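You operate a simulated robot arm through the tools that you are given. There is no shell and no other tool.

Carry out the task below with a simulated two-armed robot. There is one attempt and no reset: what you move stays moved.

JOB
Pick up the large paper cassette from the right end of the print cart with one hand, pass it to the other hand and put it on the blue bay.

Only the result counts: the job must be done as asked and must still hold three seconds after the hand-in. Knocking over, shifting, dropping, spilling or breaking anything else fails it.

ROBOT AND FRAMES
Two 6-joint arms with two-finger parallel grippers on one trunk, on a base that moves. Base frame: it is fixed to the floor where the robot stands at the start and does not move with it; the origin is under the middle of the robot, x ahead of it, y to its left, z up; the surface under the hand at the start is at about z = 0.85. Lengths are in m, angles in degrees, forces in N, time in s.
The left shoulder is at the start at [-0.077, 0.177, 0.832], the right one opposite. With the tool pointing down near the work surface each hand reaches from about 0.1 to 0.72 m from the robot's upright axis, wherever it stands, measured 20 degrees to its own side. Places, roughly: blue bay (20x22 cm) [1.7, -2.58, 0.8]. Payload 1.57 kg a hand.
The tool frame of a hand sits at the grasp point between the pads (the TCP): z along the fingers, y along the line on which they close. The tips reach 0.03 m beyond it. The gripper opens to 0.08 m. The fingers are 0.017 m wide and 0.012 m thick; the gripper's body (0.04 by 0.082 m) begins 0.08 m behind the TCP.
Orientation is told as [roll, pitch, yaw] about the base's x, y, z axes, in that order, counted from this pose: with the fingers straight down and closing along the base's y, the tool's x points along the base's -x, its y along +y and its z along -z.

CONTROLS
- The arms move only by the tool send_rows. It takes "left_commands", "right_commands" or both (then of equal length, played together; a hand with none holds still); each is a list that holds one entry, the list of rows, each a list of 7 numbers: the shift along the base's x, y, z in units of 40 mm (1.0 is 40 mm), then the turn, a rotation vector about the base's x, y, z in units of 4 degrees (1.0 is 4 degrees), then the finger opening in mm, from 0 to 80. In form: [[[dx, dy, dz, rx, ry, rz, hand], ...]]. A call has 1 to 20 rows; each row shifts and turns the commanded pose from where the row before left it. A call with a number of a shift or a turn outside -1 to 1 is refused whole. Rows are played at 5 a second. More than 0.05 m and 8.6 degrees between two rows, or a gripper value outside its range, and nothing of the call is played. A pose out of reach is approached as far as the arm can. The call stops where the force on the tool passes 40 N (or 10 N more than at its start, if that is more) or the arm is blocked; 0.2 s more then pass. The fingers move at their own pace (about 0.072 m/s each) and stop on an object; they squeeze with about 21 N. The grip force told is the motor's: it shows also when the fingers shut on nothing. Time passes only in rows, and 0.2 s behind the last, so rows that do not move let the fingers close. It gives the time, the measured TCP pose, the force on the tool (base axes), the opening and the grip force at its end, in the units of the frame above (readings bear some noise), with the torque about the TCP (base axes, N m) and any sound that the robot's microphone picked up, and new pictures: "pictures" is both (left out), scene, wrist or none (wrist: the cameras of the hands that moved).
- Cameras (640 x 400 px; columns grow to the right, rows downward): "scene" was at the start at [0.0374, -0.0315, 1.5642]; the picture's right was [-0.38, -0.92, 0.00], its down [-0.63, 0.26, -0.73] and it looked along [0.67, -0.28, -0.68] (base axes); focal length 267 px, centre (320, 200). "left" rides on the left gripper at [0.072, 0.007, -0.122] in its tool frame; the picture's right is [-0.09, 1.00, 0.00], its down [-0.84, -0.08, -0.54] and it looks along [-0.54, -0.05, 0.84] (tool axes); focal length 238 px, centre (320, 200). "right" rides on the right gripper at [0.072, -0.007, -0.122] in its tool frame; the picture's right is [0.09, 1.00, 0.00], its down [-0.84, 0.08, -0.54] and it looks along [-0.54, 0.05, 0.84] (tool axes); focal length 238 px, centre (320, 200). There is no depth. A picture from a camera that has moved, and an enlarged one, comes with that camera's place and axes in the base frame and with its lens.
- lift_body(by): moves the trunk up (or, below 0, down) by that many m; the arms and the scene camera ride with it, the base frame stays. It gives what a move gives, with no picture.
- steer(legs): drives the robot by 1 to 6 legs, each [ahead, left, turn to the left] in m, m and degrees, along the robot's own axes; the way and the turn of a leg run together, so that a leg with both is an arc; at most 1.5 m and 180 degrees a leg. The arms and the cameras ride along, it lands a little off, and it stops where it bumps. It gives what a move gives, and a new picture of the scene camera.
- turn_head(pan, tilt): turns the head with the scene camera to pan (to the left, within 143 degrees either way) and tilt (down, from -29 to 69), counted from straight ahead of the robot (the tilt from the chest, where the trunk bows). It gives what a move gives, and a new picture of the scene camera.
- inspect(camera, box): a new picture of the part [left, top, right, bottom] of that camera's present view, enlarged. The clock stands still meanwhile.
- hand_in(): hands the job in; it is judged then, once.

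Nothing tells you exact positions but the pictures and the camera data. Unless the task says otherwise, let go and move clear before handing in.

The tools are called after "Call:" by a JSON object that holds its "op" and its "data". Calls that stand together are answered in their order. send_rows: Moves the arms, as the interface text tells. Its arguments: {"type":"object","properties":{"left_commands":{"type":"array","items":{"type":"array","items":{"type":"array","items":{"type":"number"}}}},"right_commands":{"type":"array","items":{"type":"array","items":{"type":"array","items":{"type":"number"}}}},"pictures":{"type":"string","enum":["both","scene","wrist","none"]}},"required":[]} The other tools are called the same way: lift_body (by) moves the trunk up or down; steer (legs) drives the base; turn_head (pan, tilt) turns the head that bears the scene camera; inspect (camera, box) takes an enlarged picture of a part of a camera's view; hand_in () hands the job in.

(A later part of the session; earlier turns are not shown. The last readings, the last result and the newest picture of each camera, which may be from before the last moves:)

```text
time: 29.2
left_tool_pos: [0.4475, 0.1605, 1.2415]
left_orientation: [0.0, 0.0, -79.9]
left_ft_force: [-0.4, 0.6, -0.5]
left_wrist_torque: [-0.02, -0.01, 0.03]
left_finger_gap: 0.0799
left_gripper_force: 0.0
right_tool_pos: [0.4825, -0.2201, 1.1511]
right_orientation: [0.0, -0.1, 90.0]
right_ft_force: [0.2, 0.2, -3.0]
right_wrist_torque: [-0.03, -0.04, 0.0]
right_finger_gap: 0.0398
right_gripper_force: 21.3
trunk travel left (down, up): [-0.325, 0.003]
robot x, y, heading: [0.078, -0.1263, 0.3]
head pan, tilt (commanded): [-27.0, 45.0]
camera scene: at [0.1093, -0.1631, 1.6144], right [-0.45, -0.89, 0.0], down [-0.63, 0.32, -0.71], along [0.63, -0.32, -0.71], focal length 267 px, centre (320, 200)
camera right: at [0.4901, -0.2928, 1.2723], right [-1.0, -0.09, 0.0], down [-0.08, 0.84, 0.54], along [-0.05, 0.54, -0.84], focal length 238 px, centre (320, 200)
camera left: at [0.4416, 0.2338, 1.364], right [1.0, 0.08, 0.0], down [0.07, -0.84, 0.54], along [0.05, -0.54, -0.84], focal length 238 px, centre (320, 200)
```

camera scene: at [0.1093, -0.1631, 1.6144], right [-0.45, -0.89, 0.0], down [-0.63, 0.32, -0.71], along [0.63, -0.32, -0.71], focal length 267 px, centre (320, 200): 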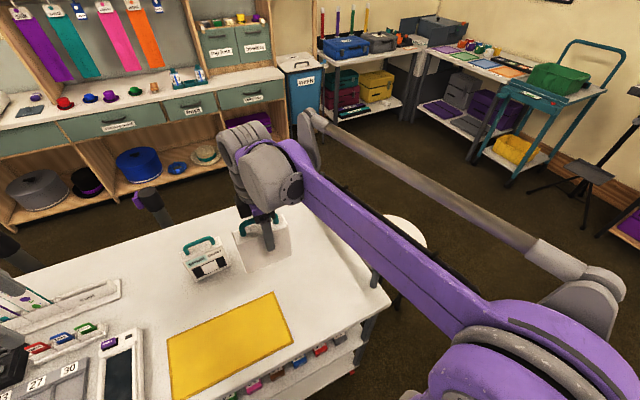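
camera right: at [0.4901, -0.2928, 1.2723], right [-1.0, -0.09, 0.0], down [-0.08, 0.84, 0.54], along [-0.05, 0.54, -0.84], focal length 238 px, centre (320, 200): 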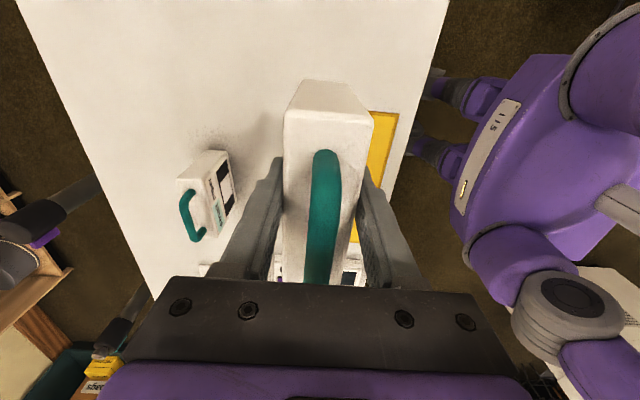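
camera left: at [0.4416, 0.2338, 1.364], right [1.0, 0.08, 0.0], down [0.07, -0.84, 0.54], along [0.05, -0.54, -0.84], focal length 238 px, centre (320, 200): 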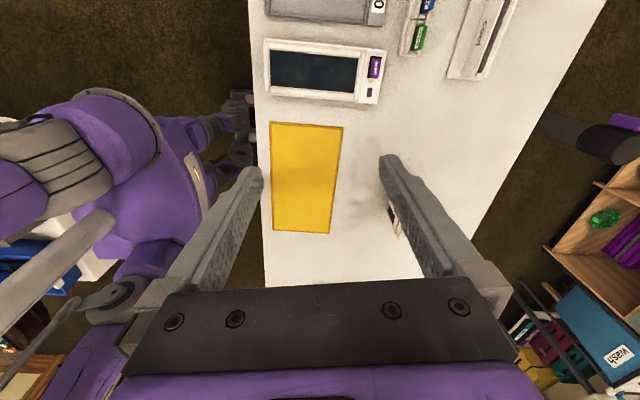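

The right hand holds it well. Now I'll turn the left hand so its fingers point down-right at 45°, closing across the cassette's thickness.

Call:
{"op": "send_rows", "data": {"left_commands": [[[0, 0, 0, 0, 0, -1, 80], [0, 0, 0, 0, 0, -1, 80], [0, 0, 0, 0, 0, -0.5, 80], [0, 0, 0, -1, 0, 0, 80], [0, 0, 0, -1, 0, 0, 80], [0, 0, 0, -1, 0, 0, 80], [0, 0, 0, -1, 0, 0, 80], [0, 0, 0, -1, 0, 0, 80], [0, 0, 0, -1, 0, 0, 80], [0, 0, 0, -1, 0, 0, 80], [0, 0, 0, -1, 0, 0, 80], [0, 0, 0, -1, 0, 0, 80], [0, 0, 0, -1, 0, 0, 80], [0, 0, 0, -1, 0, 0, 80], [0, 0, 0, -0.25, 0, 0, 80]]], "pictures": "wrist"}}

Call:
{"op": "turn_head", "data": {"pan": -5, "tilt": 45}}

```text
time: 32.4
left_tool_pos: [0.4486, 0.1582, 1.2429]
left_orientation: [-0.2, -45.1, -89.8]
left_ft_force: [-0.1, -0.4, 0.1]
left_wrist_torque: [0.03, 0.02, 0.02]
left_finger_gap: 0.0799
left_gripper_force: 0.1
right_tool_pos: [0.4836, -0.2205, 1.1521]
right_orientation: [0.0, 0.0, 90.1]
right_ft_force: [0.4, 0.5, -4.0]
right_wrist_torque: [-0.02, 0.02, 0.03]
right_finger_gap: 0.0396
right_gripper_force: 21.3
trunk travel left (down, up): [-0.325, 0.003]
robot x, y, heading: [0.081, -0.1262, 0.2]
head pan, tilt (commanded): [-27.0, 45.0]
camera left: at [0.4548, 0.2965, 1.2777], right [1.0, -0.06, 0.06], down [-0.08, -0.21, 0.98], along [-0.05, -0.98, -0.21], focal length 238 px, centre (320, 200)
```

left: 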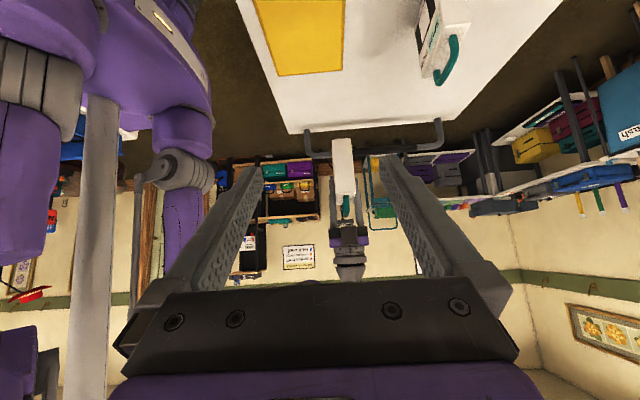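

```text
time: 33.2
left_tool_pos: [0.4491, 0.1592, 1.2417]
left_orientation: [-0.2, -45.0, -89.7]
left_ft_force: [-0.6, 0.0, 0.4]
left_wrist_torque: [-0.02, 0.02, -0.02]
left_finger_gap: 0.08
left_gripper_force: 0.1
right_tool_pos: [0.4835, -0.2212, 1.1514]
right_orientation: [0.0, 0.0, 90.0]
right_ft_force: [0.1, 0.7, -3.0]
right_wrist_torque: [-0.01, 0.01, 0.0]
right_finger_gap: 0.0401
right_gripper_force: 20.9
trunk travel left (down, up): [-0.325, 0.003]
robot x, y, heading: [0.0781, -0.1257, 0.4]
head pan, tilt (commanded): [-5.0, 45.0]
camera scene: at [0.1184, -0.1337, 1.6144], right [-0.08, -1.0, 0.0], down [-0.7, 0.06, -0.71], along [0.7, -0.06, -0.71], focal length 267 px, centre (320, 200)
```

scene: 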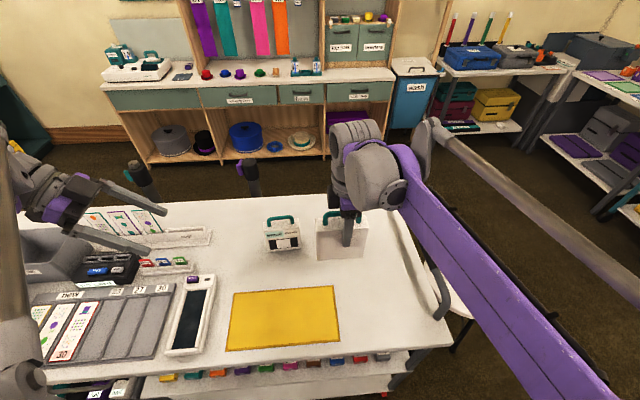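

The left hand's orientation is right. I'll bring it to a waiting point up and to the left of the cassette, about 13 cm back along its approach line.

Call:
{"op": "send_rows", "data": {"left_commands": [[[0.108, -0.775, -0.128, 0, 0, 0, 80], [0.108, -0.775, -0.128, 0, 0, 0, 80], [0.108, -0.775, -0.128, 0, 0, 0, 80], [0.108, -0.775, -0.128, 0, 0, 0, 80], [0.108, -0.775, -0.128, 0, 0, 0, 80], [0.108, -0.775, -0.128, 0, 0, 0, 80], [0.108, -0.775, -0.128, 0, 0, 0, 80], [0.108, -0.775, -0.128, 0, 0, 0, 80]]]}}

Call:
{"op": "inspect", "data": {"camera": "scene", "box": [200, 90, 440, 270]}}

```text
time: 35.0
left_tool_pos: [0.4851, -0.0892, 1.1989]
left_orientation: [-0.2, -45.0, -89.7]
left_ft_force: [0.1, -0.7, 0.3]
left_wrist_torque: [0.02, -0.02, -0.02]
left_finger_gap: 0.0798
left_gripper_force: 0.1
right_tool_pos: [0.4835, -0.2204, 1.1505]
right_orientation: [0.0, 0.0, 89.9]
right_ft_force: [-0.1, -0.2, -2.2]
right_wrist_torque: [-0.02, 0.01, 0.03]
right_finger_gap: 0.04
right_gripper_force: 20.8
trunk travel left (down, up): [-0.325, 0.003]
robot x, y, heading: [0.0763, -0.1299, 0.0]
head pan, tilt (commanded): [-5.0, 45.0]
camera scene: at [0.1186, -0.1344, 1.6144], right [-0.08, -1.0, 0.0], down [-0.7, 0.06, -0.71], along [0.7, -0.06, -0.71], focal length 267 px, centre (320, 200)
camera left: at [0.4927, 0.0484, 1.2344], right [1.0, -0.06, 0.06], down [-0.07, -0.21, 0.97], along [-0.05, -0.98, -0.21], focal length 238 px, centre (320, 200)
```

scene: 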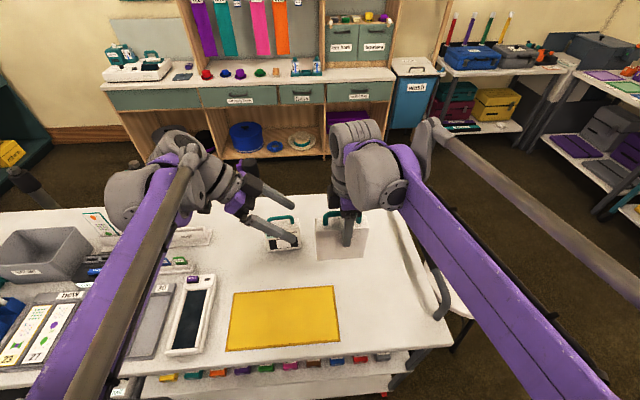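
left: 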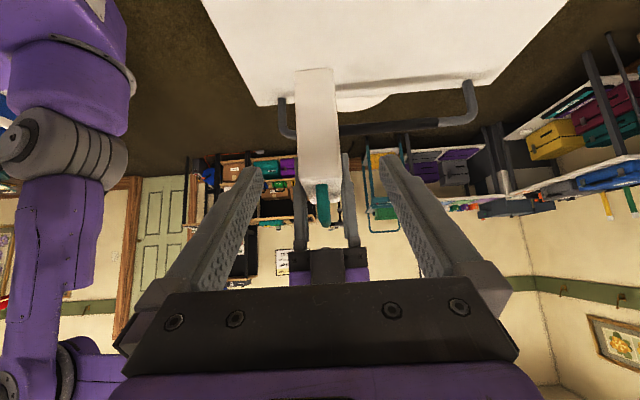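

```text
2.22 times, centred on (320, 180) of scene
camera zoom: at [0.1186, -0.1344, 1.6144], right [-0.08, -1.0, 0.0], down [-0.7, 0.06, -0.71], along [0.7, -0.06, -0.71], focal length 593 px, centre (320, 244)
```

zoom: 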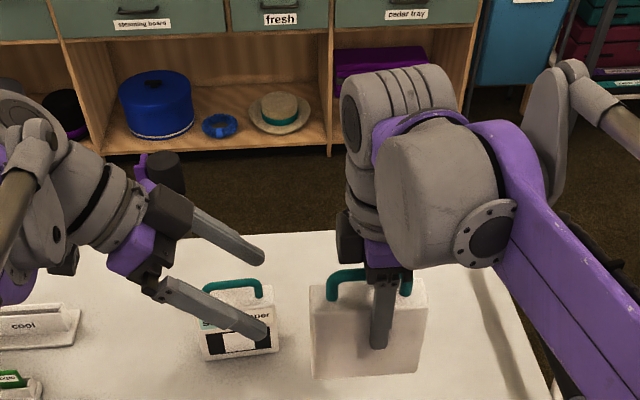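

Call:
{"op": "inspect", "data": {"camera": "scene", "box": [230, 140, 380, 240]}}

Call:
{"op": "inspect", "data": {"camera": "left", "box": [240, 60, 420, 300]}}

Call:
{"op": "inspect", "data": {"camera": "right", "box": [0, 0, 640, 400]}}

```text
4.00 times, centred on (305, 190) of scene
camera zoom: at [0.1186, -0.1344, 1.6144], right [-0.08, -1.0, 0.0], down [-0.7, 0.06, -0.71], along [0.7, -0.06, -0.71], focal length 1068 px, centre (380, 240)
```

zoom: 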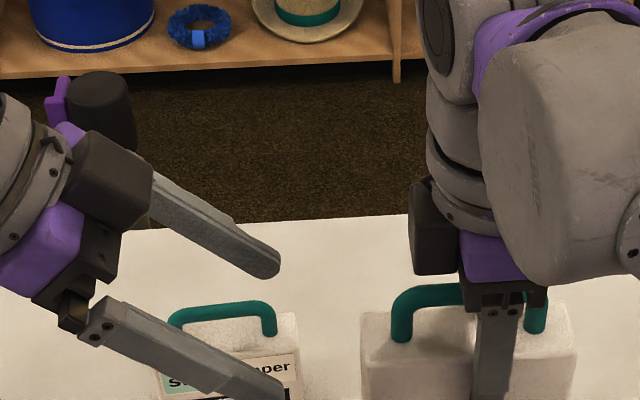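

```text
1.67 times, centred on (330, 180) of left
camera zoom: at [0.4927, 0.0484, 1.2344], right [1.0, -0.06, 0.06], down [-0.07, -0.21, 0.97], along [-0.05, -0.98, -0.21], focal length 397 px, centre (303, 233)
```

zoom: 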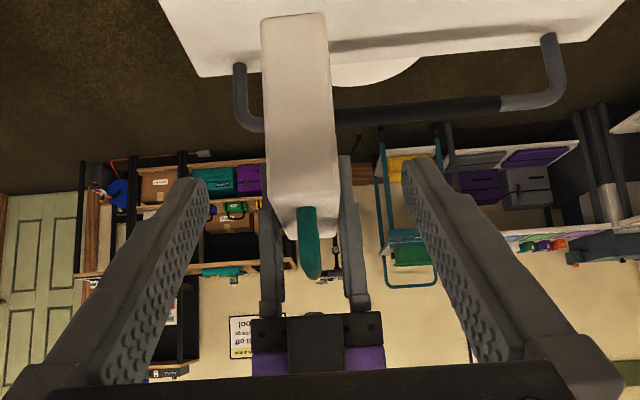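

```text
1.00 times, centred on (320, 200) of right (not enlarged: the box is as wide or as high as the picture)
camera zoom: at [0.4909, -0.2938, 1.2721], right [-1.0, -0.09, 0.0], down [-0.08, 0.84, 0.54], along [-0.05, 0.54, -0.84], focal length 238 px, centre (320, 200)
```

zoom: 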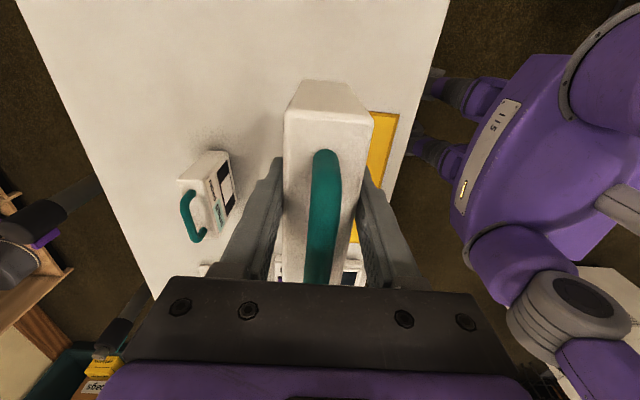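

Both grippers and the handle have clearance along this line. I'll slide the open left fingers over the cassette's left side.

Call:
{"op": "send_rows", "data": {"left_commands": [[[-0.01, -0.445, -0.475, 0, 0, 0, 80], [-0.01, -0.445, -0.475, 0, 0, 0, 80], [-0.01, -0.445, -0.475, 0, 0, 0, 80], [-0.01, -0.445, -0.475, 0, 0, 0, 80], [0, -0.445, -0.475, 0, 0, 0, 80]]]}}

Call:
{"op": "inspect", "data": {"camera": "scene", "box": [230, 140, 380, 260]}}

```text
time: 36.2
left_tool_pos: [0.4823, -0.1797, 1.1033]
left_orientation: [-0.2, -45.0, -89.7]
left_ft_force: [0.4, 0.2, -0.6]
left_wrist_torque: [0.02, 0.01, -0.01]
left_finger_gap: 0.0799
left_gripper_force: 0.0
right_tool_pos: [0.4844, -0.2192, 1.1515]
right_orientation: [-0.1, 0.0, 90.0]
right_ft_force: [-1.1, 1.0, -3.8]
right_wrist_torque: [0.01, 0.04, -0.01]
right_finger_gap: 0.0398
right_gripper_force: 21.1
trunk travel left (down, up): [-0.325, 0.003]
robot x, y, heading: [0.0797, -0.1213, 0.3]
head pan, tilt (commanded): [-5.0, 45.0]
camera scene: at [0.1187, -0.1341, 1.6144], right [-0.08, -1.0, 0.0], down [-0.7, 0.06, -0.71], along [0.7, -0.06, -0.71], focal length 267 px, centre (320, 200)
camera left: at [0.488, -0.0407, 1.1392], right [1.0, -0.06, 0.06], down [-0.07, -0.21, 0.98], along [-0.05, -0.98, -0.21], focal length 238 px, centre (320, 200)
```

scene: 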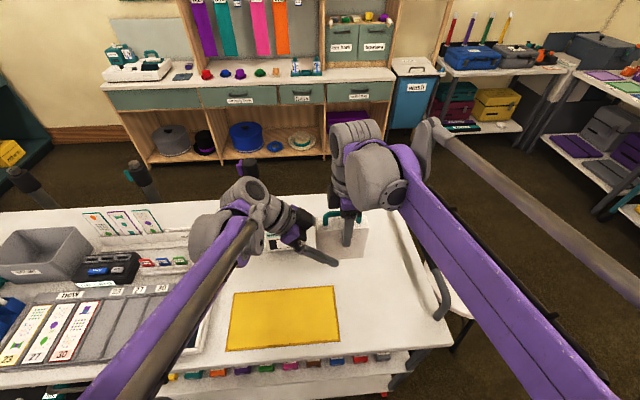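
left: 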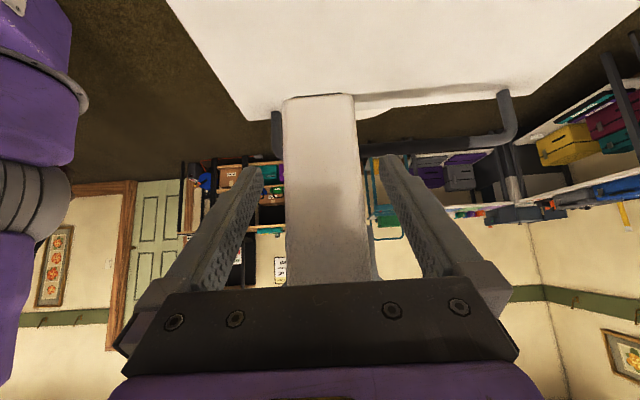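

```text
3.33 times, centred on (305, 200) of scene
camera zoom: at [0.1187, -0.1341, 1.6144], right [-0.08, -1.0, 0.0], down [-0.7, 0.06, -0.71], along [0.7, -0.06, -0.71], focal length 890 px, centre (370, 200)
```

zoom: 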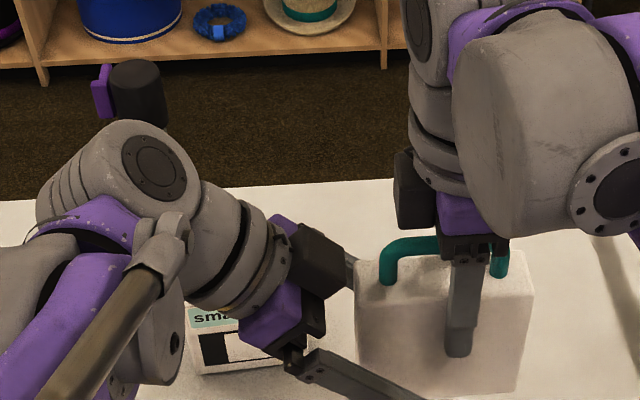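

The cassette sits between the open left fingers with no contact. Closing the left gripper while the right keeps holding.

Call:
{"op": "send_rows", "data": {"left_commands": [[[0.04, 0, 0, 0, 0, 0, 50], [0, 0, 0, 0, 0, 0, 30], [0, 0, 0, 0, 0, 0, 10], [0, 0, 0, 0, 0, 0, 10], [0, 0, 0, 0, 0, 0, 10]]], "right_commands": [[[0, 0, 0, 0, 0, 0, 10], [0, 0, 0, 0, 0, 0, 10], [0, 0, 0, 0, 0, 0, 10], [0, 0, 0, 0, 0, 0, 10], [0, 0, 0, 0, 0, 0, 10]]]}}

Call:
{"op": "inspect", "data": {"camera": "scene", "box": [230, 140, 380, 260]}}

```text
time: 37.4
left_tool_pos: [0.4835, -0.1778, 1.1034]
left_orientation: [-0.1, -45.0, -89.7]
left_ft_force: [16.5, -1.8, -4.1]
left_wrist_torque: [0.06, 0.36, 0.29]
left_finger_gap: 0.04
left_gripper_force: 20.7
right_tool_pos: [0.4828, -0.2216, 1.1526]
right_orientation: [0.1, 0.0, 90.0]
right_ft_force: [-16.7, 2.1, 4.4]
right_wrist_torque: [0.26, 0.41, 0.43]
right_finger_gap: 0.0397
right_gripper_force: 20.9
trunk travel left (down, up): [-0.325, 0.003]
robot x, y, heading: [0.0768, -0.1275, 0.2]
head pan, tilt (commanded): [-5.0, 45.0]
camera scene: at [0.1183, -0.1337, 1.6144], right [-0.08, -1.0, 0.0], down [-0.7, 0.06, -0.71], along [0.7, -0.06, -0.71], focal length 267 px, centre (320, 200)
camera right: at [0.4903, -0.2932, 1.2723], right [-1.0, -0.09, 0.0], down [-0.08, 0.84, 0.54], along [-0.05, 0.54, -0.84], focal length 238 px, centre (320, 200)
camera left: at [0.4891, -0.04, 1.1398], right [1.0, -0.06, 0.06], down [-0.08, -0.21, 0.97], along [-0.05, -0.98, -0.21], focal length 238 px, centre (320, 200)
```

scene: 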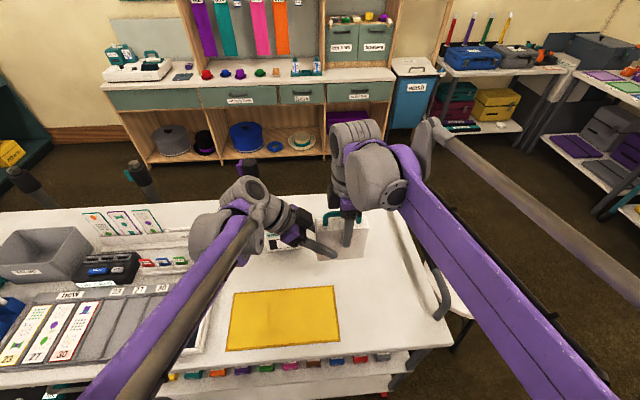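
right: 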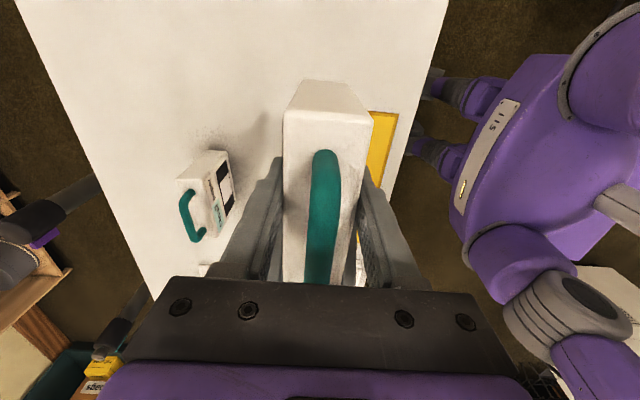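
left: 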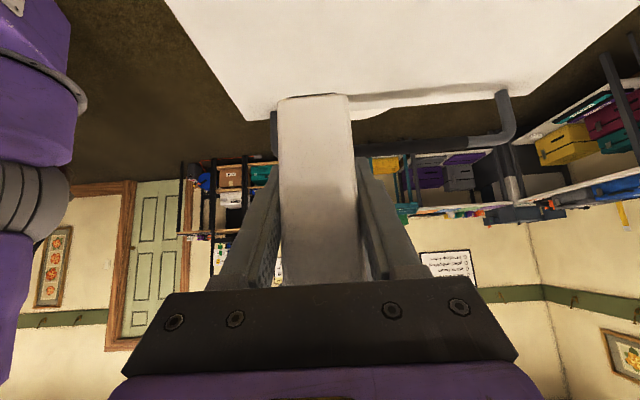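

```text
3.33 times, centred on (305, 200) of scene
camera zoom: at [0.1183, -0.1337, 1.6144], right [-0.08, -1.0, 0.0], down [-0.7, 0.06, -0.71], along [0.7, -0.06, -0.71], focal length 890 px, centre (370, 200)
```

zoom: 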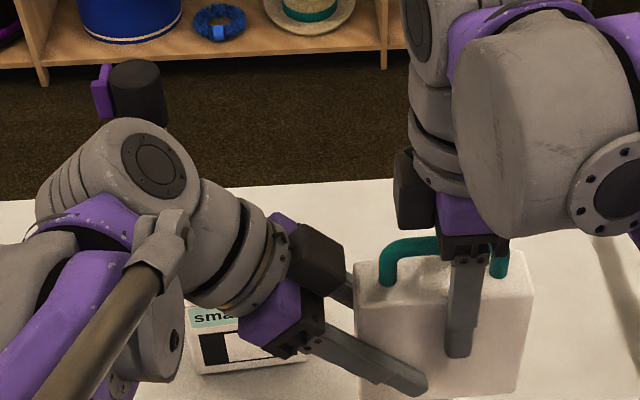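

Both hands hold it, with about 16 N side load from a millimetre of misalignment. I'll ease that out by nudging the left hand slightly in +x before releasing the right.

Call:
{"op": "send_rows", "data": {"left_commands": [[[0.025, 0, 0, 0, 0, 0, 10], [0, 0, 0, 0, 0, 0, 10]]], "right_commands": [[[0, 0, 0, 0, 0, 0, 10], [0, 0, 0, 0, 0, 0, 10]]], "pictures": "none"}}

```text
time: 38.0
left_tool_pos: [0.4828, -0.1778, 1.105]
left_orientation: [-0.2, -44.8, -89.8]
left_ft_force: [12.7, -1.1, -12.7]
left_wrist_torque: [0.18, -0.06, 0.44]
left_finger_gap: 0.0398
left_gripper_force: 21.1
right_tool_pos: [0.4839, -0.2202, 1.1524]
right_orientation: [0.0, 0.0, 90.0]
right_ft_force: [-11.9, 1.6, 11.7]
right_wrist_torque: [0.49, 0.62, 0.1]
right_finger_gap: 0.0401
right_gripper_force: 21.1
trunk travel left (down, up): [-0.325, 0.003]
robot x, y, heading: [0.0798, -0.1262, 0.1]
head pan, tilt (commanded): [-5.0, 45.0]
```

Loads are small; the right hand now lets go while the left keeps squeezing.

Call:
{"op": "send_rows", "data": {"left_commands": [[[0, 0, 0, 0, 0, 0, 10], [0, 0, 0, 0, 0, 0, 10], [0, 0, 0, 0, 0, 0, 10], [0, 0, 0, 0, 0, 0, 10]]], "right_commands": [[[0, 0, 0, 0, 0, 0, 75], [0, 0, 0, 0, 0, 0, 75], [0, 0, 0, 0, 0, 0, 75], [0, 0, 0, 0, 0, 0, 75]]]}}

Call:
{"op": "inspect", "data": {"camera": "scene", "box": [230, 140, 380, 260]}}

```text
time: 39.0
left_tool_pos: [0.4827, -0.1791, 1.1053]
left_orientation: [-0.2, -45.0, -89.7]
left_ft_force: [0.1, 0.2, -0.2]
left_wrist_torque: [0.1, -0.02, 0.03]
left_finger_gap: 0.0397
left_gripper_force: 20.9
right_tool_pos: [0.4839, -0.2205, 1.1512]
right_orientation: [0.0, 0.1, 90.1]
right_ft_force: [-0.1, 0.0, -0.1]
right_wrist_torque: [-0.02, -0.01, 0.0]
right_finger_gap: 0.0751
right_gripper_force: 0.2
trunk travel left (down, up): [-0.325, 0.003]
robot x, y, heading: [0.0816, -0.1263, 0.2]
head pan, tilt (commanded): [-5.0, 45.0]
camera scene: at [0.1184, -0.1337, 1.6144], right [-0.08, -1.0, 0.0], down [-0.7, 0.06, -0.71], along [0.7, -0.06, -0.71], focal length 267 px, centre (320, 200)
camera right: at [0.4907, -0.2933, 1.2722], right [-1.0, -0.09, 0.0], down [-0.08, 0.84, 0.54], along [-0.05, 0.54, -0.84], focal length 238 px, centre (320, 200)
camera left: at [0.4898, -0.0404, 1.1403], right [1.0, -0.06, 0.06], down [-0.07, -0.21, 0.98], along [-0.05, -0.98, -0.21], focal length 238 px, centre (320, 200)
```

scene: 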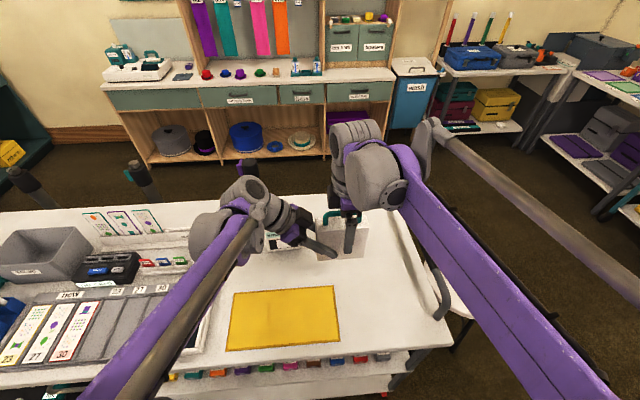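
right: 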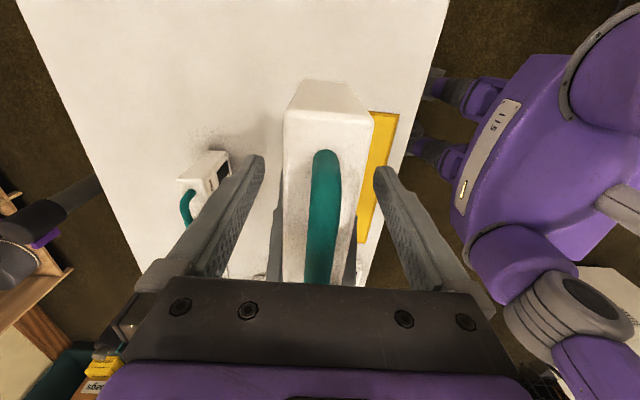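
left: 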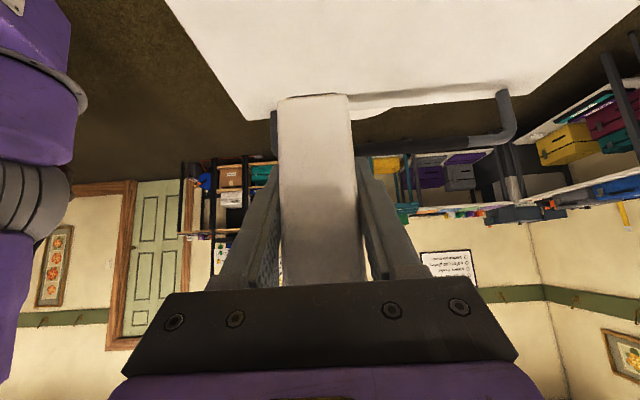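

```text
3.33 times, centred on (305, 200) of scene
camera zoom: at [0.1184, -0.1337, 1.6144], right [-0.08, -1.0, 0.0], down [-0.7, 0.06, -0.71], along [0.7, -0.06, -0.71], focal length 890 px, centre (370, 200)
```

zoom: 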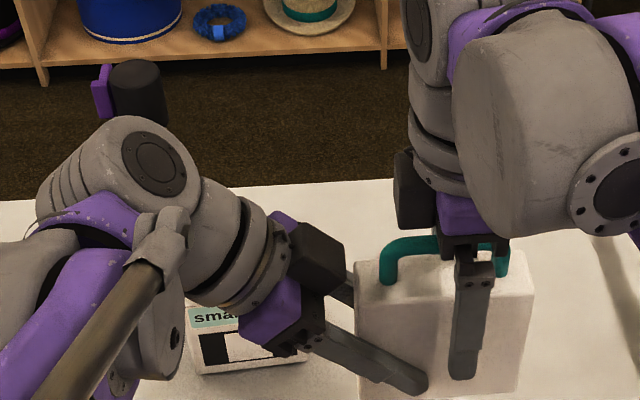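

The left hand holds it steady on its own. I'll lift the right hand straight up clear of the handle, then out to the right.

Call:
{"op": "send_rows", "data": {"right_commands": [[[0, 0, 0.5, 0, 0, 0, 75], [0, 0, 0.75, 0, 0, 0, 75], [0, 0, 0.75, 0, 0, 0, 75], [0, 0, 0.75, 0, 0, 0, 75], [0, -0.5, 0, 0, 0, 0, 75], [0, -0.75, 0, 0, 0, 0, 75], [0, -0.75, 0, 0, 0, 0, 75], [0, -0.75, 0, 0, 0, 0, 75]]]}}

Call:
{"op": "inspect", "data": {"camera": "scene", "box": [230, 140, 380, 260]}}

```text
time: 40.8
left_tool_pos: [0.4834, -0.1793, 1.1042]
left_orientation: [-0.2, -45.0, -89.6]
left_ft_force: [0.1, -0.1, 0.5]
left_wrist_torque: [0.11, -0.01, 0.02]
left_finger_gap: 0.0398
left_gripper_force: 21.2
right_tool_pos: [0.482, -0.3318, 1.2597]
right_orientation: [0.1, 0.0, 90.0]
right_ft_force: [-0.2, -0.3, 0.2]
right_wrist_torque: [0.03, -0.01, 0.01]
right_finger_gap: 0.0748
right_gripper_force: 0.1
trunk travel left (down, up): [-0.325, 0.003]
robot x, y, heading: [0.08, -0.1239, 0.4]
head pan, tilt (commanded): [-5.0, 45.0]
camera scene: at [0.1185, -0.1345, 1.6144], right [-0.08, -1.0, 0.0], down [-0.7, 0.06, -0.71], along [0.7, -0.06, -0.71], focal length 267 px, centre (320, 200)
camera right: at [0.4892, -0.405, 1.3802], right [-1.0, -0.09, 0.0], down [-0.08, 0.84, 0.54], along [-0.05, 0.54, -0.84], focal length 238 px, centre (320, 200)
```

scene: 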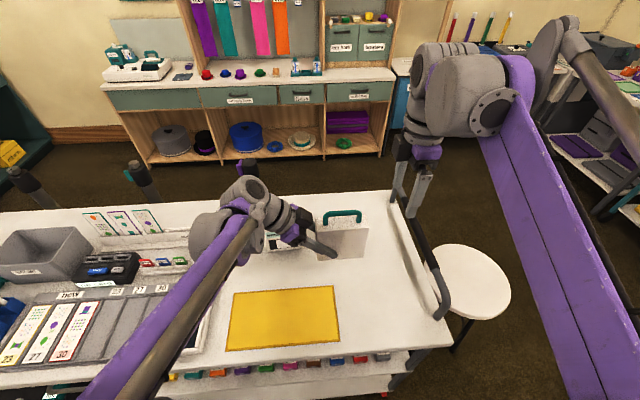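
right: 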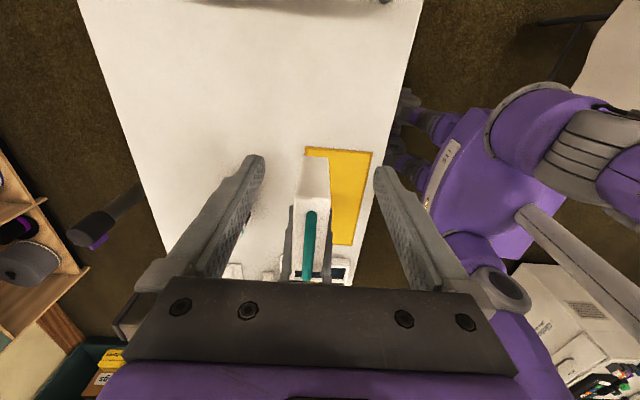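

```text
3.33 times, centred on (305, 200) of scene
camera zoom: at [0.1185, -0.1345, 1.6144], right [-0.08, -1.0, 0.0], down [-0.7, 0.06, -0.71], along [0.7, -0.06, -0.71], focal length 890 px, centre (370, 200)
```

zoom: 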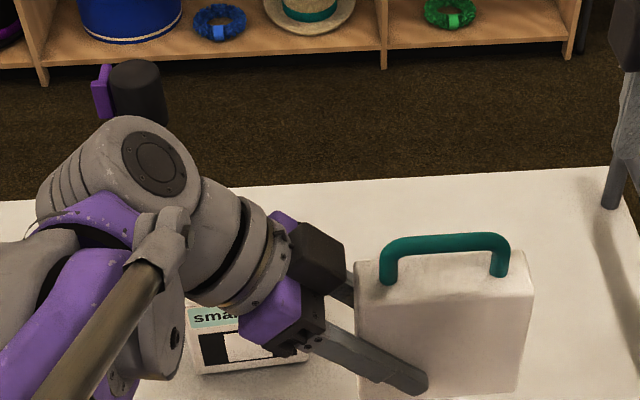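

The hand-over is done: the left hand alone holds the cassette. Before driving I'll look at the surroundings on my right and behind for a clear route.

Call:
{"op": "turn_head", "data": {"pan": -95, "tilt": 45}}

Call:
{"op": "turn_head", "data": {"pan": -135, "tilt": 55}}

Call:
{"op": "turn_head", "data": {"pan": -60, "tilt": 30}}

```text
time: 42.5
left_tool_pos: [0.4832, -0.1772, 1.1038]
left_orientation: [-0.2, -45.0, -89.6]
left_ft_force: [-0.5, -0.1, -0.4]
left_wrist_torque: [0.11, -0.03, -0.05]
left_finger_gap: 0.0399
left_gripper_force: 21.3
right_tool_pos: [0.4822, -0.331, 1.2597]
right_orientation: [0.0, -0.1, 90.0]
right_ft_force: [0.6, -0.2, 0.1]
right_wrist_torque: [-0.01, -0.02, 0.0]
right_finger_gap: 0.0752
right_gripper_force: 0.0
trunk travel left (down, up): [-0.325, 0.003]
robot x, y, heading: [0.0773, -0.1269, 0.0]
head pan, tilt (commanded): [-95.0, 45.0]
camera scene: at [0.0305, -0.2079, 1.6144], right [-1.0, 0.08, 0.0], down [0.06, 0.7, -0.71], along [-0.06, -0.7, -0.71], focal length 267 px, centre (320, 200)
```

scene: 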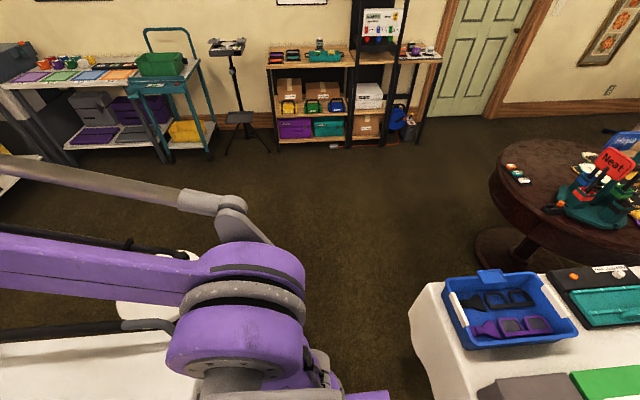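

```text
time: 43.5
left_tool_pos: [0.4832, -0.1786, 1.1038]
left_orientation: [-0.2, -45.0, -89.7]
left_ft_force: [0.4, -0.2, -0.4]
left_wrist_torque: [0.1, -0.01, 0.03]
left_finger_gap: 0.04
left_gripper_force: 20.9
right_tool_pos: [0.4826, -0.3315, 1.2604]
right_orientation: [0.0, 0.0, 90.0]
right_ft_force: [0.9, 0.0, 0.3]
right_wrist_torque: [-0.04, 0.0, -0.01]
right_finger_gap: 0.0751
right_gripper_force: 0.2
trunk travel left (down, up): [-0.325, 0.003]
robot x, y, heading: [0.0803, -0.1275, 0.1]
head pan, tilt (commanded): [-135.0, 55.0]
camera scene: at [-0.0135, -0.1781, 1.601], right [-0.71, 0.7, 0.0], down [0.58, 0.58, -0.57], along [-0.4, -0.41, -0.82], focal length 267 px, centre (320, 200)
```

scene: 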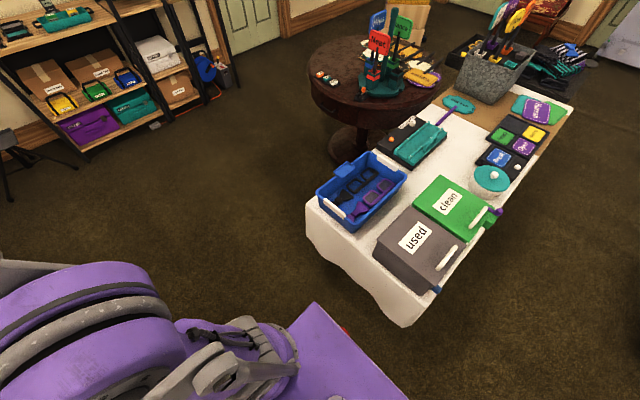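

```text
time: 45.0
left_tool_pos: [0.4845, -0.1792, 1.105]
left_orientation: [-0.2, -45.0, -89.7]
left_ft_force: [0.0, 0.1, 0.1]
left_wrist_torque: [0.11, -0.02, -0.01]
left_finger_gap: 0.0399
left_gripper_force: 21.4
right_tool_pos: [0.4826, -0.3321, 1.26]
right_orientation: [-0.1, 0.1, 90.0]
right_ft_force: [0.0, -0.9, -0.5]
right_wrist_torque: [0.02, -0.03, -0.03]
right_finger_gap: 0.0752
right_gripper_force: 0.1
trunk travel left (down, up): [-0.325, 0.003]
robot x, y, heading: [0.0815, -0.1238, 0.1]
head pan, tilt (commanded): [-60.0, 30.0]
camera scene: at [0.0828, -0.2051, 1.637], right [-0.86, -0.5, 0.0], down [-0.25, 0.43, -0.87], along [0.43, -0.75, -0.5], focal length 267 px, centre (320, 200)
```

scene: 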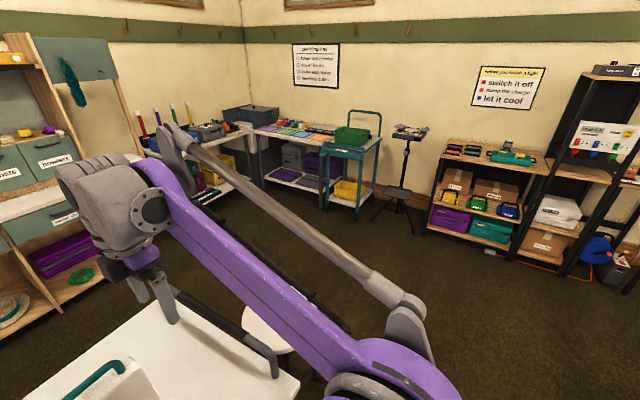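

The space between the cart and the white table behind me is enough for a sideways move, and the floor beyond the stool is open. I'll raise the cassette 5 cm first so it passes well above the cart's rail, then back off slightly and strafe right.

Call:
{"op": "send_rows", "data": {"left_commands": [[[-0.2, 0, 0.35, 0, 0, 0, 10], [-0.2, 0, 0.35, 0, 0, 0, 10], [-0.2, 0, 0.35, 0, 0, 0, 10], [-0.2, 0, 0.35, 0, 0, 0, 10]]], "right_commands": [[[-0.2, 0, 0.2, 0, 0, 0, 75], [-0.2, 0, 0.2, 0, 0, 0, 60], [-0.2, 0, 0, 0, 0, 0, 60], [-0.2, 0, 0, 0, 0, 0, 60]]], "pictures": "none"}}

Call:
{"op": "steer", "data": {"legs": [[-0.03, 0, 0], [0, -0.65, 0]]}}

```text
time: 46.0
left_tool_pos: [0.4519, -0.1781, 1.163]
left_orientation: [-0.2, -45.0, -89.8]
left_ft_force: [-0.1, 0.1, -2.2]
left_wrist_torque: [0.06, 0.01, -0.01]
left_finger_gap: 0.0401
left_gripper_force: 21.3
right_tool_pos: [0.4495, -0.3296, 1.2765]
right_orientation: [0.1, 0.0, 90.0]
right_ft_force: [-1.0, -0.2, 0.5]
right_wrist_torque: [0.0, -0.01, -0.01]
right_finger_gap: 0.06
right_gripper_force: 0.1
trunk travel left (down, up): [-0.325, 0.003]
robot x, y, heading: [0.0816, -0.129, 0.3]
head pan, tilt (commanded): [-60.0, 30.0]
```

```text
time: 52.5
left_tool_pos: [0.42, -0.8232, 1.1613]
left_orientation: [-0.2, -45.0, -90.6]
left_ft_force: [-0.1, 0.3, -3.8]
left_wrist_torque: [0.11, -0.02, -0.01]
left_finger_gap: 0.0397
left_gripper_force: 20.8
right_tool_pos: [0.4154, -0.9758, 1.2765]
right_orientation: [0.0, 0.0, 89.1]
right_ft_force: [0.1, 0.1, -0.9]
right_wrist_torque: [0.04, 0.0, -0.02]
right_finger_gap: 0.0605
right_gripper_force: 0.1
trunk travel left (down, up): [-0.325, 0.003]
robot x, y, heading: [0.0445, -0.7684, -0.7]
head pan, tilt (commanded): [-60.0, 30.0]
camera scene: at [0.0485, -0.8447, 1.637], right [-0.87, -0.49, 0.0], down [-0.24, 0.44, -0.87], along [0.42, -0.76, -0.5], focal length 267 px, centre (320, 200)
```

scene: 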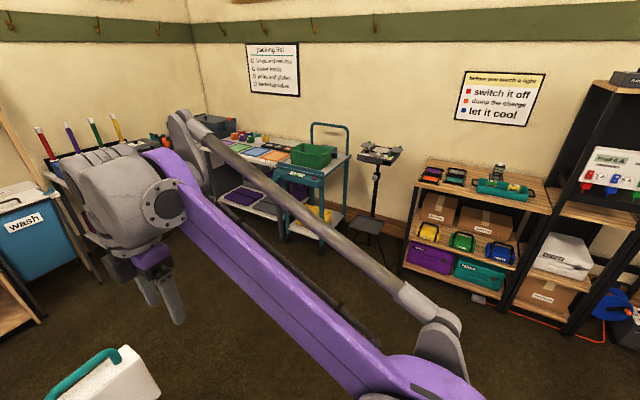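

Clear of the cart with the cassette still held. Continuing right past the stool, then forward.

Call:
{"op": "steer", "data": {"legs": [[0, -0.68, 0], [0.85, 0, 0]]}}

```text
time: 63.1
left_tool_pos: [1.2428, -1.5315, 1.1621]
left_orientation: [-0.3, -44.9, -91.1]
left_ft_force: [0.8, 0.0, -3.2]
left_wrist_torque: [0.11, -0.01, 0.0]
left_finger_gap: 0.0399
left_gripper_force: 21.6
right_tool_pos: [1.2376, -1.6843, 1.2772]
right_orientation: [0.0, 0.0, 88.7]
right_ft_force: [-0.1, -0.2, 0.2]
right_wrist_torque: [-0.01, 0.02, -0.03]
right_finger_gap: 0.0601
right_gripper_force: 0.0
trunk travel left (down, up): [-0.325, 0.003]
robot x, y, heading: [0.8704, -1.4738, -1.2]
head pan, tilt (commanded): [-60.0, 30.0]
camera scene: at [0.8726, -1.5505, 1.6369], right [-0.88, -0.48, 0.0], down [-0.24, 0.44, -0.87], along [0.42, -0.76, -0.5], focal length 267 px, centre (320, 200)
```

scene: 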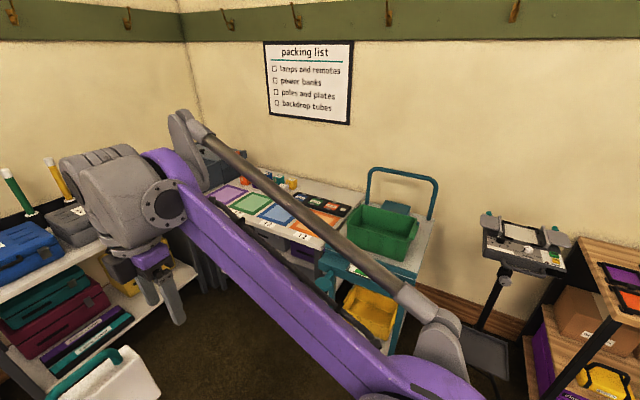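

The blue mat is confirmed near (1.72, -2.58). I'll turn to face the right-hand wall here in the open, then strafe left to line up with the mat.

Call:
{"op": "steer", "data": {"legs": [[0, 0, -88.8]]}}

Call:
{"op": "turn_head", "data": {"pan": 25, "tilt": 35}}

```text
time: 67.2
left_tool_pos: [0.8217, -1.8474, 1.1622]
left_orientation: [-0.1, -45.1, -179.5]
left_ft_force: [0.5, 0.8, -2.6]
left_wrist_torque: [0.01, -0.11, -0.01]
left_finger_gap: 0.0401
left_gripper_force: 21.2
right_tool_pos: [0.6692, -1.8461, 1.2759]
right_orientation: [0.0, 0.0, 0.3]
right_ft_force: [-0.8, -0.6, 0.1]
right_wrist_torque: [0.0, 0.0, 0.03]
right_finger_gap: 0.0601
right_gripper_force: 0.0
trunk travel left (down, up): [-0.325, 0.003]
robot x, y, heading: [0.8733, -1.4728, -89.5]
head pan, tilt (commanded): [-60.0, 30.0]
camera scene: at [0.7943, -1.4747, 1.637], right [-0.51, 0.86, 0.0], down [0.43, 0.25, -0.87], along [-0.75, -0.44, -0.5], focal length 267 px, centre (320, 200)
```

scene: 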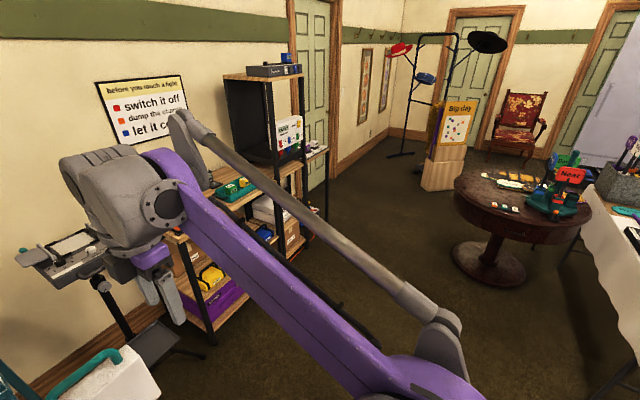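

```text
time: 68.8
left_tool_pos: [0.8213, -1.8468, 1.1624]
left_orientation: [-0.3, -45.1, -179.5]
left_ft_force: [0.6, 0.3, -2.7]
left_wrist_torque: [0.0, -0.1, -0.04]
left_finger_gap: 0.04
left_gripper_force: 20.6
right_tool_pos: [0.6691, -1.8464, 1.2775]
right_orientation: [0.0, 0.0, 0.2]
right_ft_force: [0.0, 0.5, 0.0]
right_wrist_torque: [0.02, 0.01, 0.02]
right_finger_gap: 0.0601
right_gripper_force: 0.0
trunk travel left (down, up): [-0.325, 0.003]
robot x, y, heading: [0.869, -1.4718, -89.4]
head pan, tilt (commanded): [25.0, 35.0]
camera scene: at [0.91, -1.5084, 1.6292], right [-0.9, -0.43, 0.0], down [-0.25, 0.52, -0.82], along [0.35, -0.74, -0.57], focal length 267 px, centre (320, 200)
```

scene: 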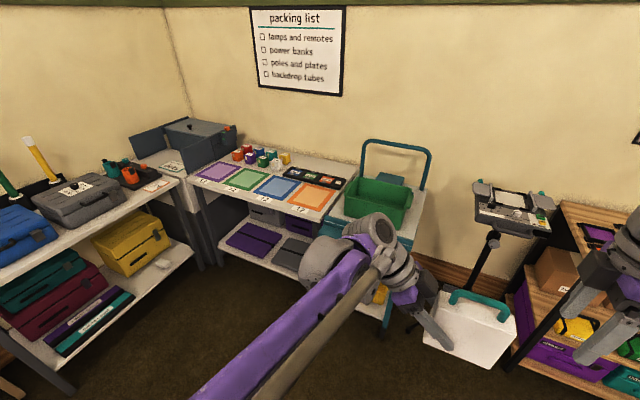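

The view is clear: the blue mat is third from left, empty. Strafing left about 0.83 m.

Call:
{"op": "steer", "data": {"legs": [[0, 0.83, 0]]}}

Call:
{"op": "turn_head", "data": {"pan": 0, "tilt": 45}}

```text
time: 76.3
left_tool_pos: [1.6433, -1.8333, 1.1623]
left_orientation: [-0.3, -45.0, -178.2]
left_ft_force: [0.4, 0.1, -3.4]
left_wrist_torque: [0.01, -0.08, -0.02]
left_finger_gap: 0.0399
left_gripper_force: 20.9
right_tool_pos: [1.4901, -1.8347, 1.2762]
right_orientation: [0.0, 0.0, 1.6]
right_ft_force: [-0.1, 0.6, 0.3]
right_wrist_torque: [-0.01, 0.02, 0.02]
right_finger_gap: 0.0601
right_gripper_force: 0.2
trunk travel left (down, up): [-0.325, 0.003]
robot x, y, heading: [1.6834, -1.4576, -88.3]
head pan, tilt (commanded): [25.0, 35.0]
camera scene: at [1.7238, -1.4921, 1.6292], right [-0.89, -0.45, 0.0], down [-0.26, 0.51, -0.82], along [0.37, -0.73, -0.57], focal length 267 px, centre (320, 200)
```

scene: 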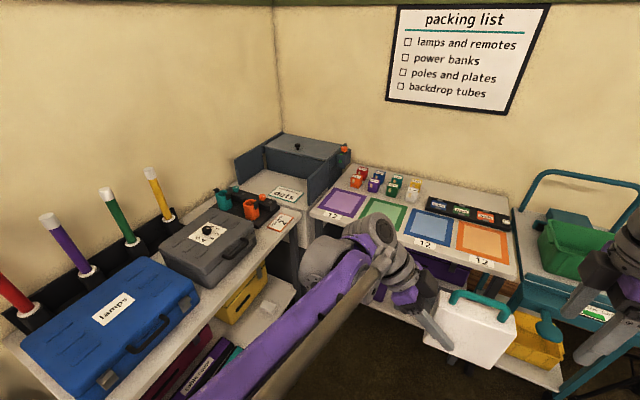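

```text
time: 77.2
left_tool_pos: [1.6425, -1.8322, 1.1637]
left_orientation: [-0.2, -45.0, -178.3]
left_ft_force: [-0.1, -0.1, -4.2]
left_wrist_torque: [-0.01, -0.1, 0.01]
left_finger_gap: 0.04
left_gripper_force: 21.4
right_tool_pos: [1.4891, -1.8336, 1.2761]
right_orientation: [0.0, 0.0, 1.5]
right_ft_force: [-0.7, 1.2, -0.2]
right_wrist_torque: [0.03, -0.02, 0.01]
right_finger_gap: 0.0599
right_gripper_force: 0.1
trunk travel left (down, up): [-0.325, 0.003]
robot x, y, heading: [1.6856, -1.4556, -88.2]
head pan, tilt (commanded): [0.0, 45.0]
camera scene: at [1.6866, -1.4947, 1.6144], right [-1.0, -0.03, 0.0], down [-0.02, 0.71, -0.71], along [0.02, -0.71, -0.71], focal length 267 px, centre (320, 200)
```

scene: 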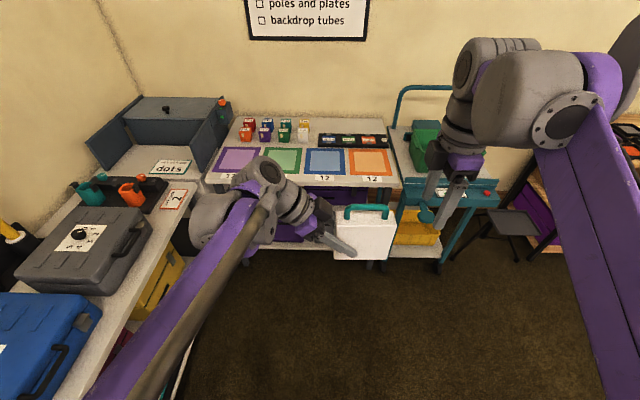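

The blue mat centre measures about (1.69, -2.585), mat 20×22 cm, with the table edge at y ≈ -2.37. I'll straighten to -90° and go forward about 0.58 m, keeping clear of the teal cart on the right.

Call:
{"op": "steer", "data": {"legs": [[0, 0, -1.7], [0.4, 0, 0]]}}

Call:
{"op": "turn_head", "data": {"pan": -30, "tilt": 60}}

Call:
{"op": "turn_head", "data": {"pan": 0, "tilt": 60}}

```text
time: 80.0
left_tool_pos: [1.6307, -2.2106, 1.1621]
left_orientation: [-0.2, -45.0, -179.9]
left_ft_force: [-0.4, 0.7, -3.0]
left_wrist_torque: [-0.02, -0.13, -0.01]
left_finger_gap: 0.04
left_gripper_force: 20.9
right_tool_pos: [1.4786, -2.2101, 1.2772]
right_orientation: [0.0, -0.1, -0.2]
right_ft_force: [0.6, -0.1, 0.8]
right_wrist_torque: [-0.01, -0.01, 0.01]
right_finger_gap: 0.06
right_gripper_force: 0.0
trunk travel left (down, up): [-0.325, 0.003]
robot x, y, heading: [1.6833, -1.8384, -90.1]
head pan, tilt (commanded): [0.0, 45.0]
camera scene: at [1.6854, -1.8761, 1.6143], right [-1.0, 0.0, 0.0], down [0.0, 0.71, -0.71], along [0.0, -0.71, -0.71], focal length 267 px, centre (320, 200)
```

scene: 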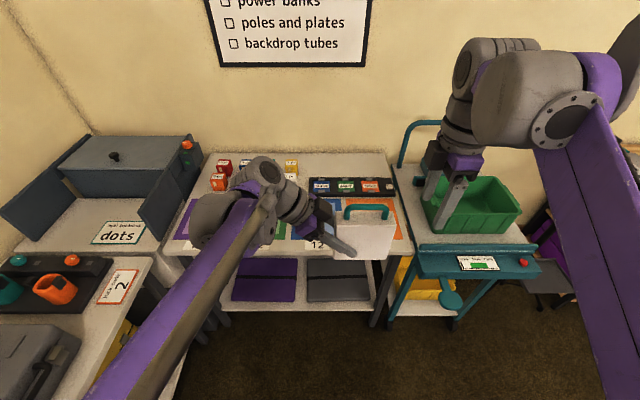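

```text
time: 81.0
left_tool_pos: [1.6317, -2.2132, 1.1634]
left_orientation: [-0.3, -45.0, -180.0]
left_ft_force: [-0.1, 0.1, -2.8]
left_wrist_torque: [-0.02, -0.09, 0.0]
left_finger_gap: 0.0398
left_gripper_force: 21.2
right_tool_pos: [1.4778, -2.21, 1.2771]
right_orientation: [0.0, 0.0, -0.2]
right_ft_force: [0.6, -0.1, 0.1]
right_wrist_torque: [0.01, 0.05, 0.0]
right_finger_gap: 0.0602
right_gripper_force: 0.1
trunk travel left (down, up): [-0.325, 0.003]
robot x, y, heading: [1.6826, -1.8371, -90.0]
head pan, tilt (commanded): [-30.0, 60.0]
camera scene: at [1.6521, -1.853, 1.595], right [-0.87, 0.5, 0.0], down [0.43, 0.75, -0.5], along [-0.25, -0.43, -0.87], focal length 267 px, centre (320, 200)
```

scene: 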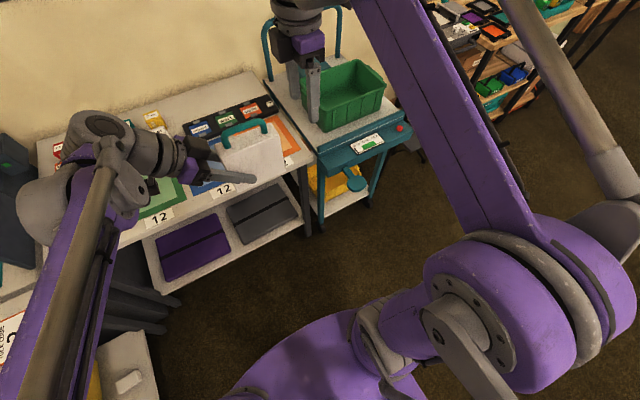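

```text
time: 81.9
left_tool_pos: [1.6308, -2.2124, 1.1622]
left_orientation: [-0.2, -45.0, -179.9]
left_ft_force: [-0.1, -0.5, -3.2]
left_wrist_torque: [-0.03, -0.08, 0.0]
left_finger_gap: 0.0399
left_gripper_force: 21.4
right_tool_pos: [1.4785, -2.2098, 1.2762]
right_orientation: [0.0, 0.0, -0.1]
right_ft_force: [-0.8, 0.3, -0.9]
right_wrist_torque: [-0.02, -0.01, 0.01]
right_finger_gap: 0.0597
right_gripper_force: 0.0
trunk travel left (down, up): [-0.325, 0.003]
robot x, y, heading: [1.6794, -1.8359, -90.0]
head pan, tilt (commanded): [0.0, 60.0]
camera scene: at [1.6853, -1.8621, 1.5949], right [-1.0, 0.0, 0.0], down [0.0, 0.87, -0.5], along [0.0, -0.5, -0.87], focal length 267 px, centre (320, 200)
```

scene: 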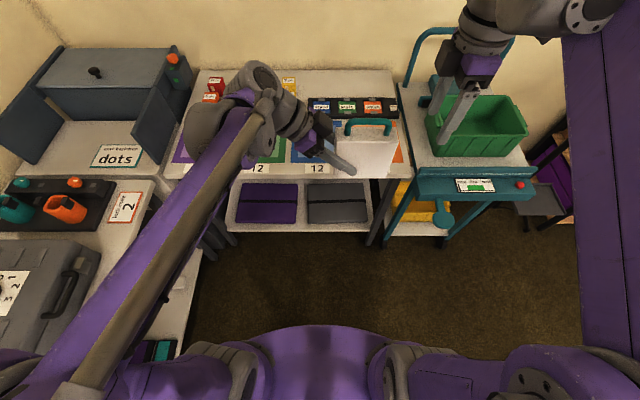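

Everything is lined up: robot at x ≈ 1.683 and the mat just ahead. Another 0.2 m forward leaves over 10 cm to the table edge.

Call:
{"op": "steer", "data": {"legs": [[0.2, 0, 0]]}}

Call:
{"op": "inspect", "data": {"camera": "scene", "box": [220, 60, 460, 220]}}

```text
time: 83.5
left_tool_pos: [1.6272, -2.4066, 1.1612]
left_orientation: [-0.2, -45.0, 179.5]
left_ft_force: [0.4, -0.7, -2.9]
left_wrist_torque: [0.03, -0.12, -0.01]
left_finger_gap: 0.0398
left_gripper_force: 20.5
right_tool_pos: [1.475, -2.4036, 1.276]
right_orientation: [0.0, 0.1, -0.6]
right_ft_force: [-0.6, -0.6, 0.0]
right_wrist_torque: [-0.03, 0.01, 0.0]
right_finger_gap: 0.0602
right_gripper_force: 0.1
trunk travel left (down, up): [-0.325, 0.003]
robot x, y, heading: [1.6799, -2.0359, -90.6]
head pan, tilt (commanded): [0.0, 60.0]
camera scene: at [1.6844, -2.0568, 1.5947], right [-1.0, 0.01, 0.0], down [0.01, 0.87, -0.5], along [0.0, -0.5, -0.87], focal length 267 px, centre (320, 200)
```

scene: 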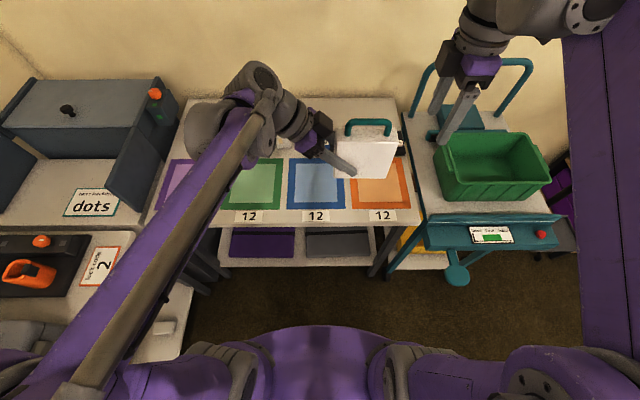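

```text
2.50 times, centred on (340, 140) of scene
camera zoom: at [1.6844, -2.0568, 1.5947], right [-1.0, 0.01, 0.0], down [0.01, 0.87, -0.5], along [0.0, -0.5, -0.87], focal length 668 px, centre (270, 350)
```

zoom: 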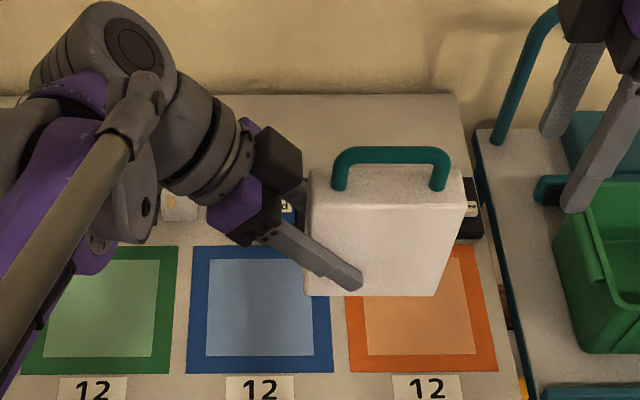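

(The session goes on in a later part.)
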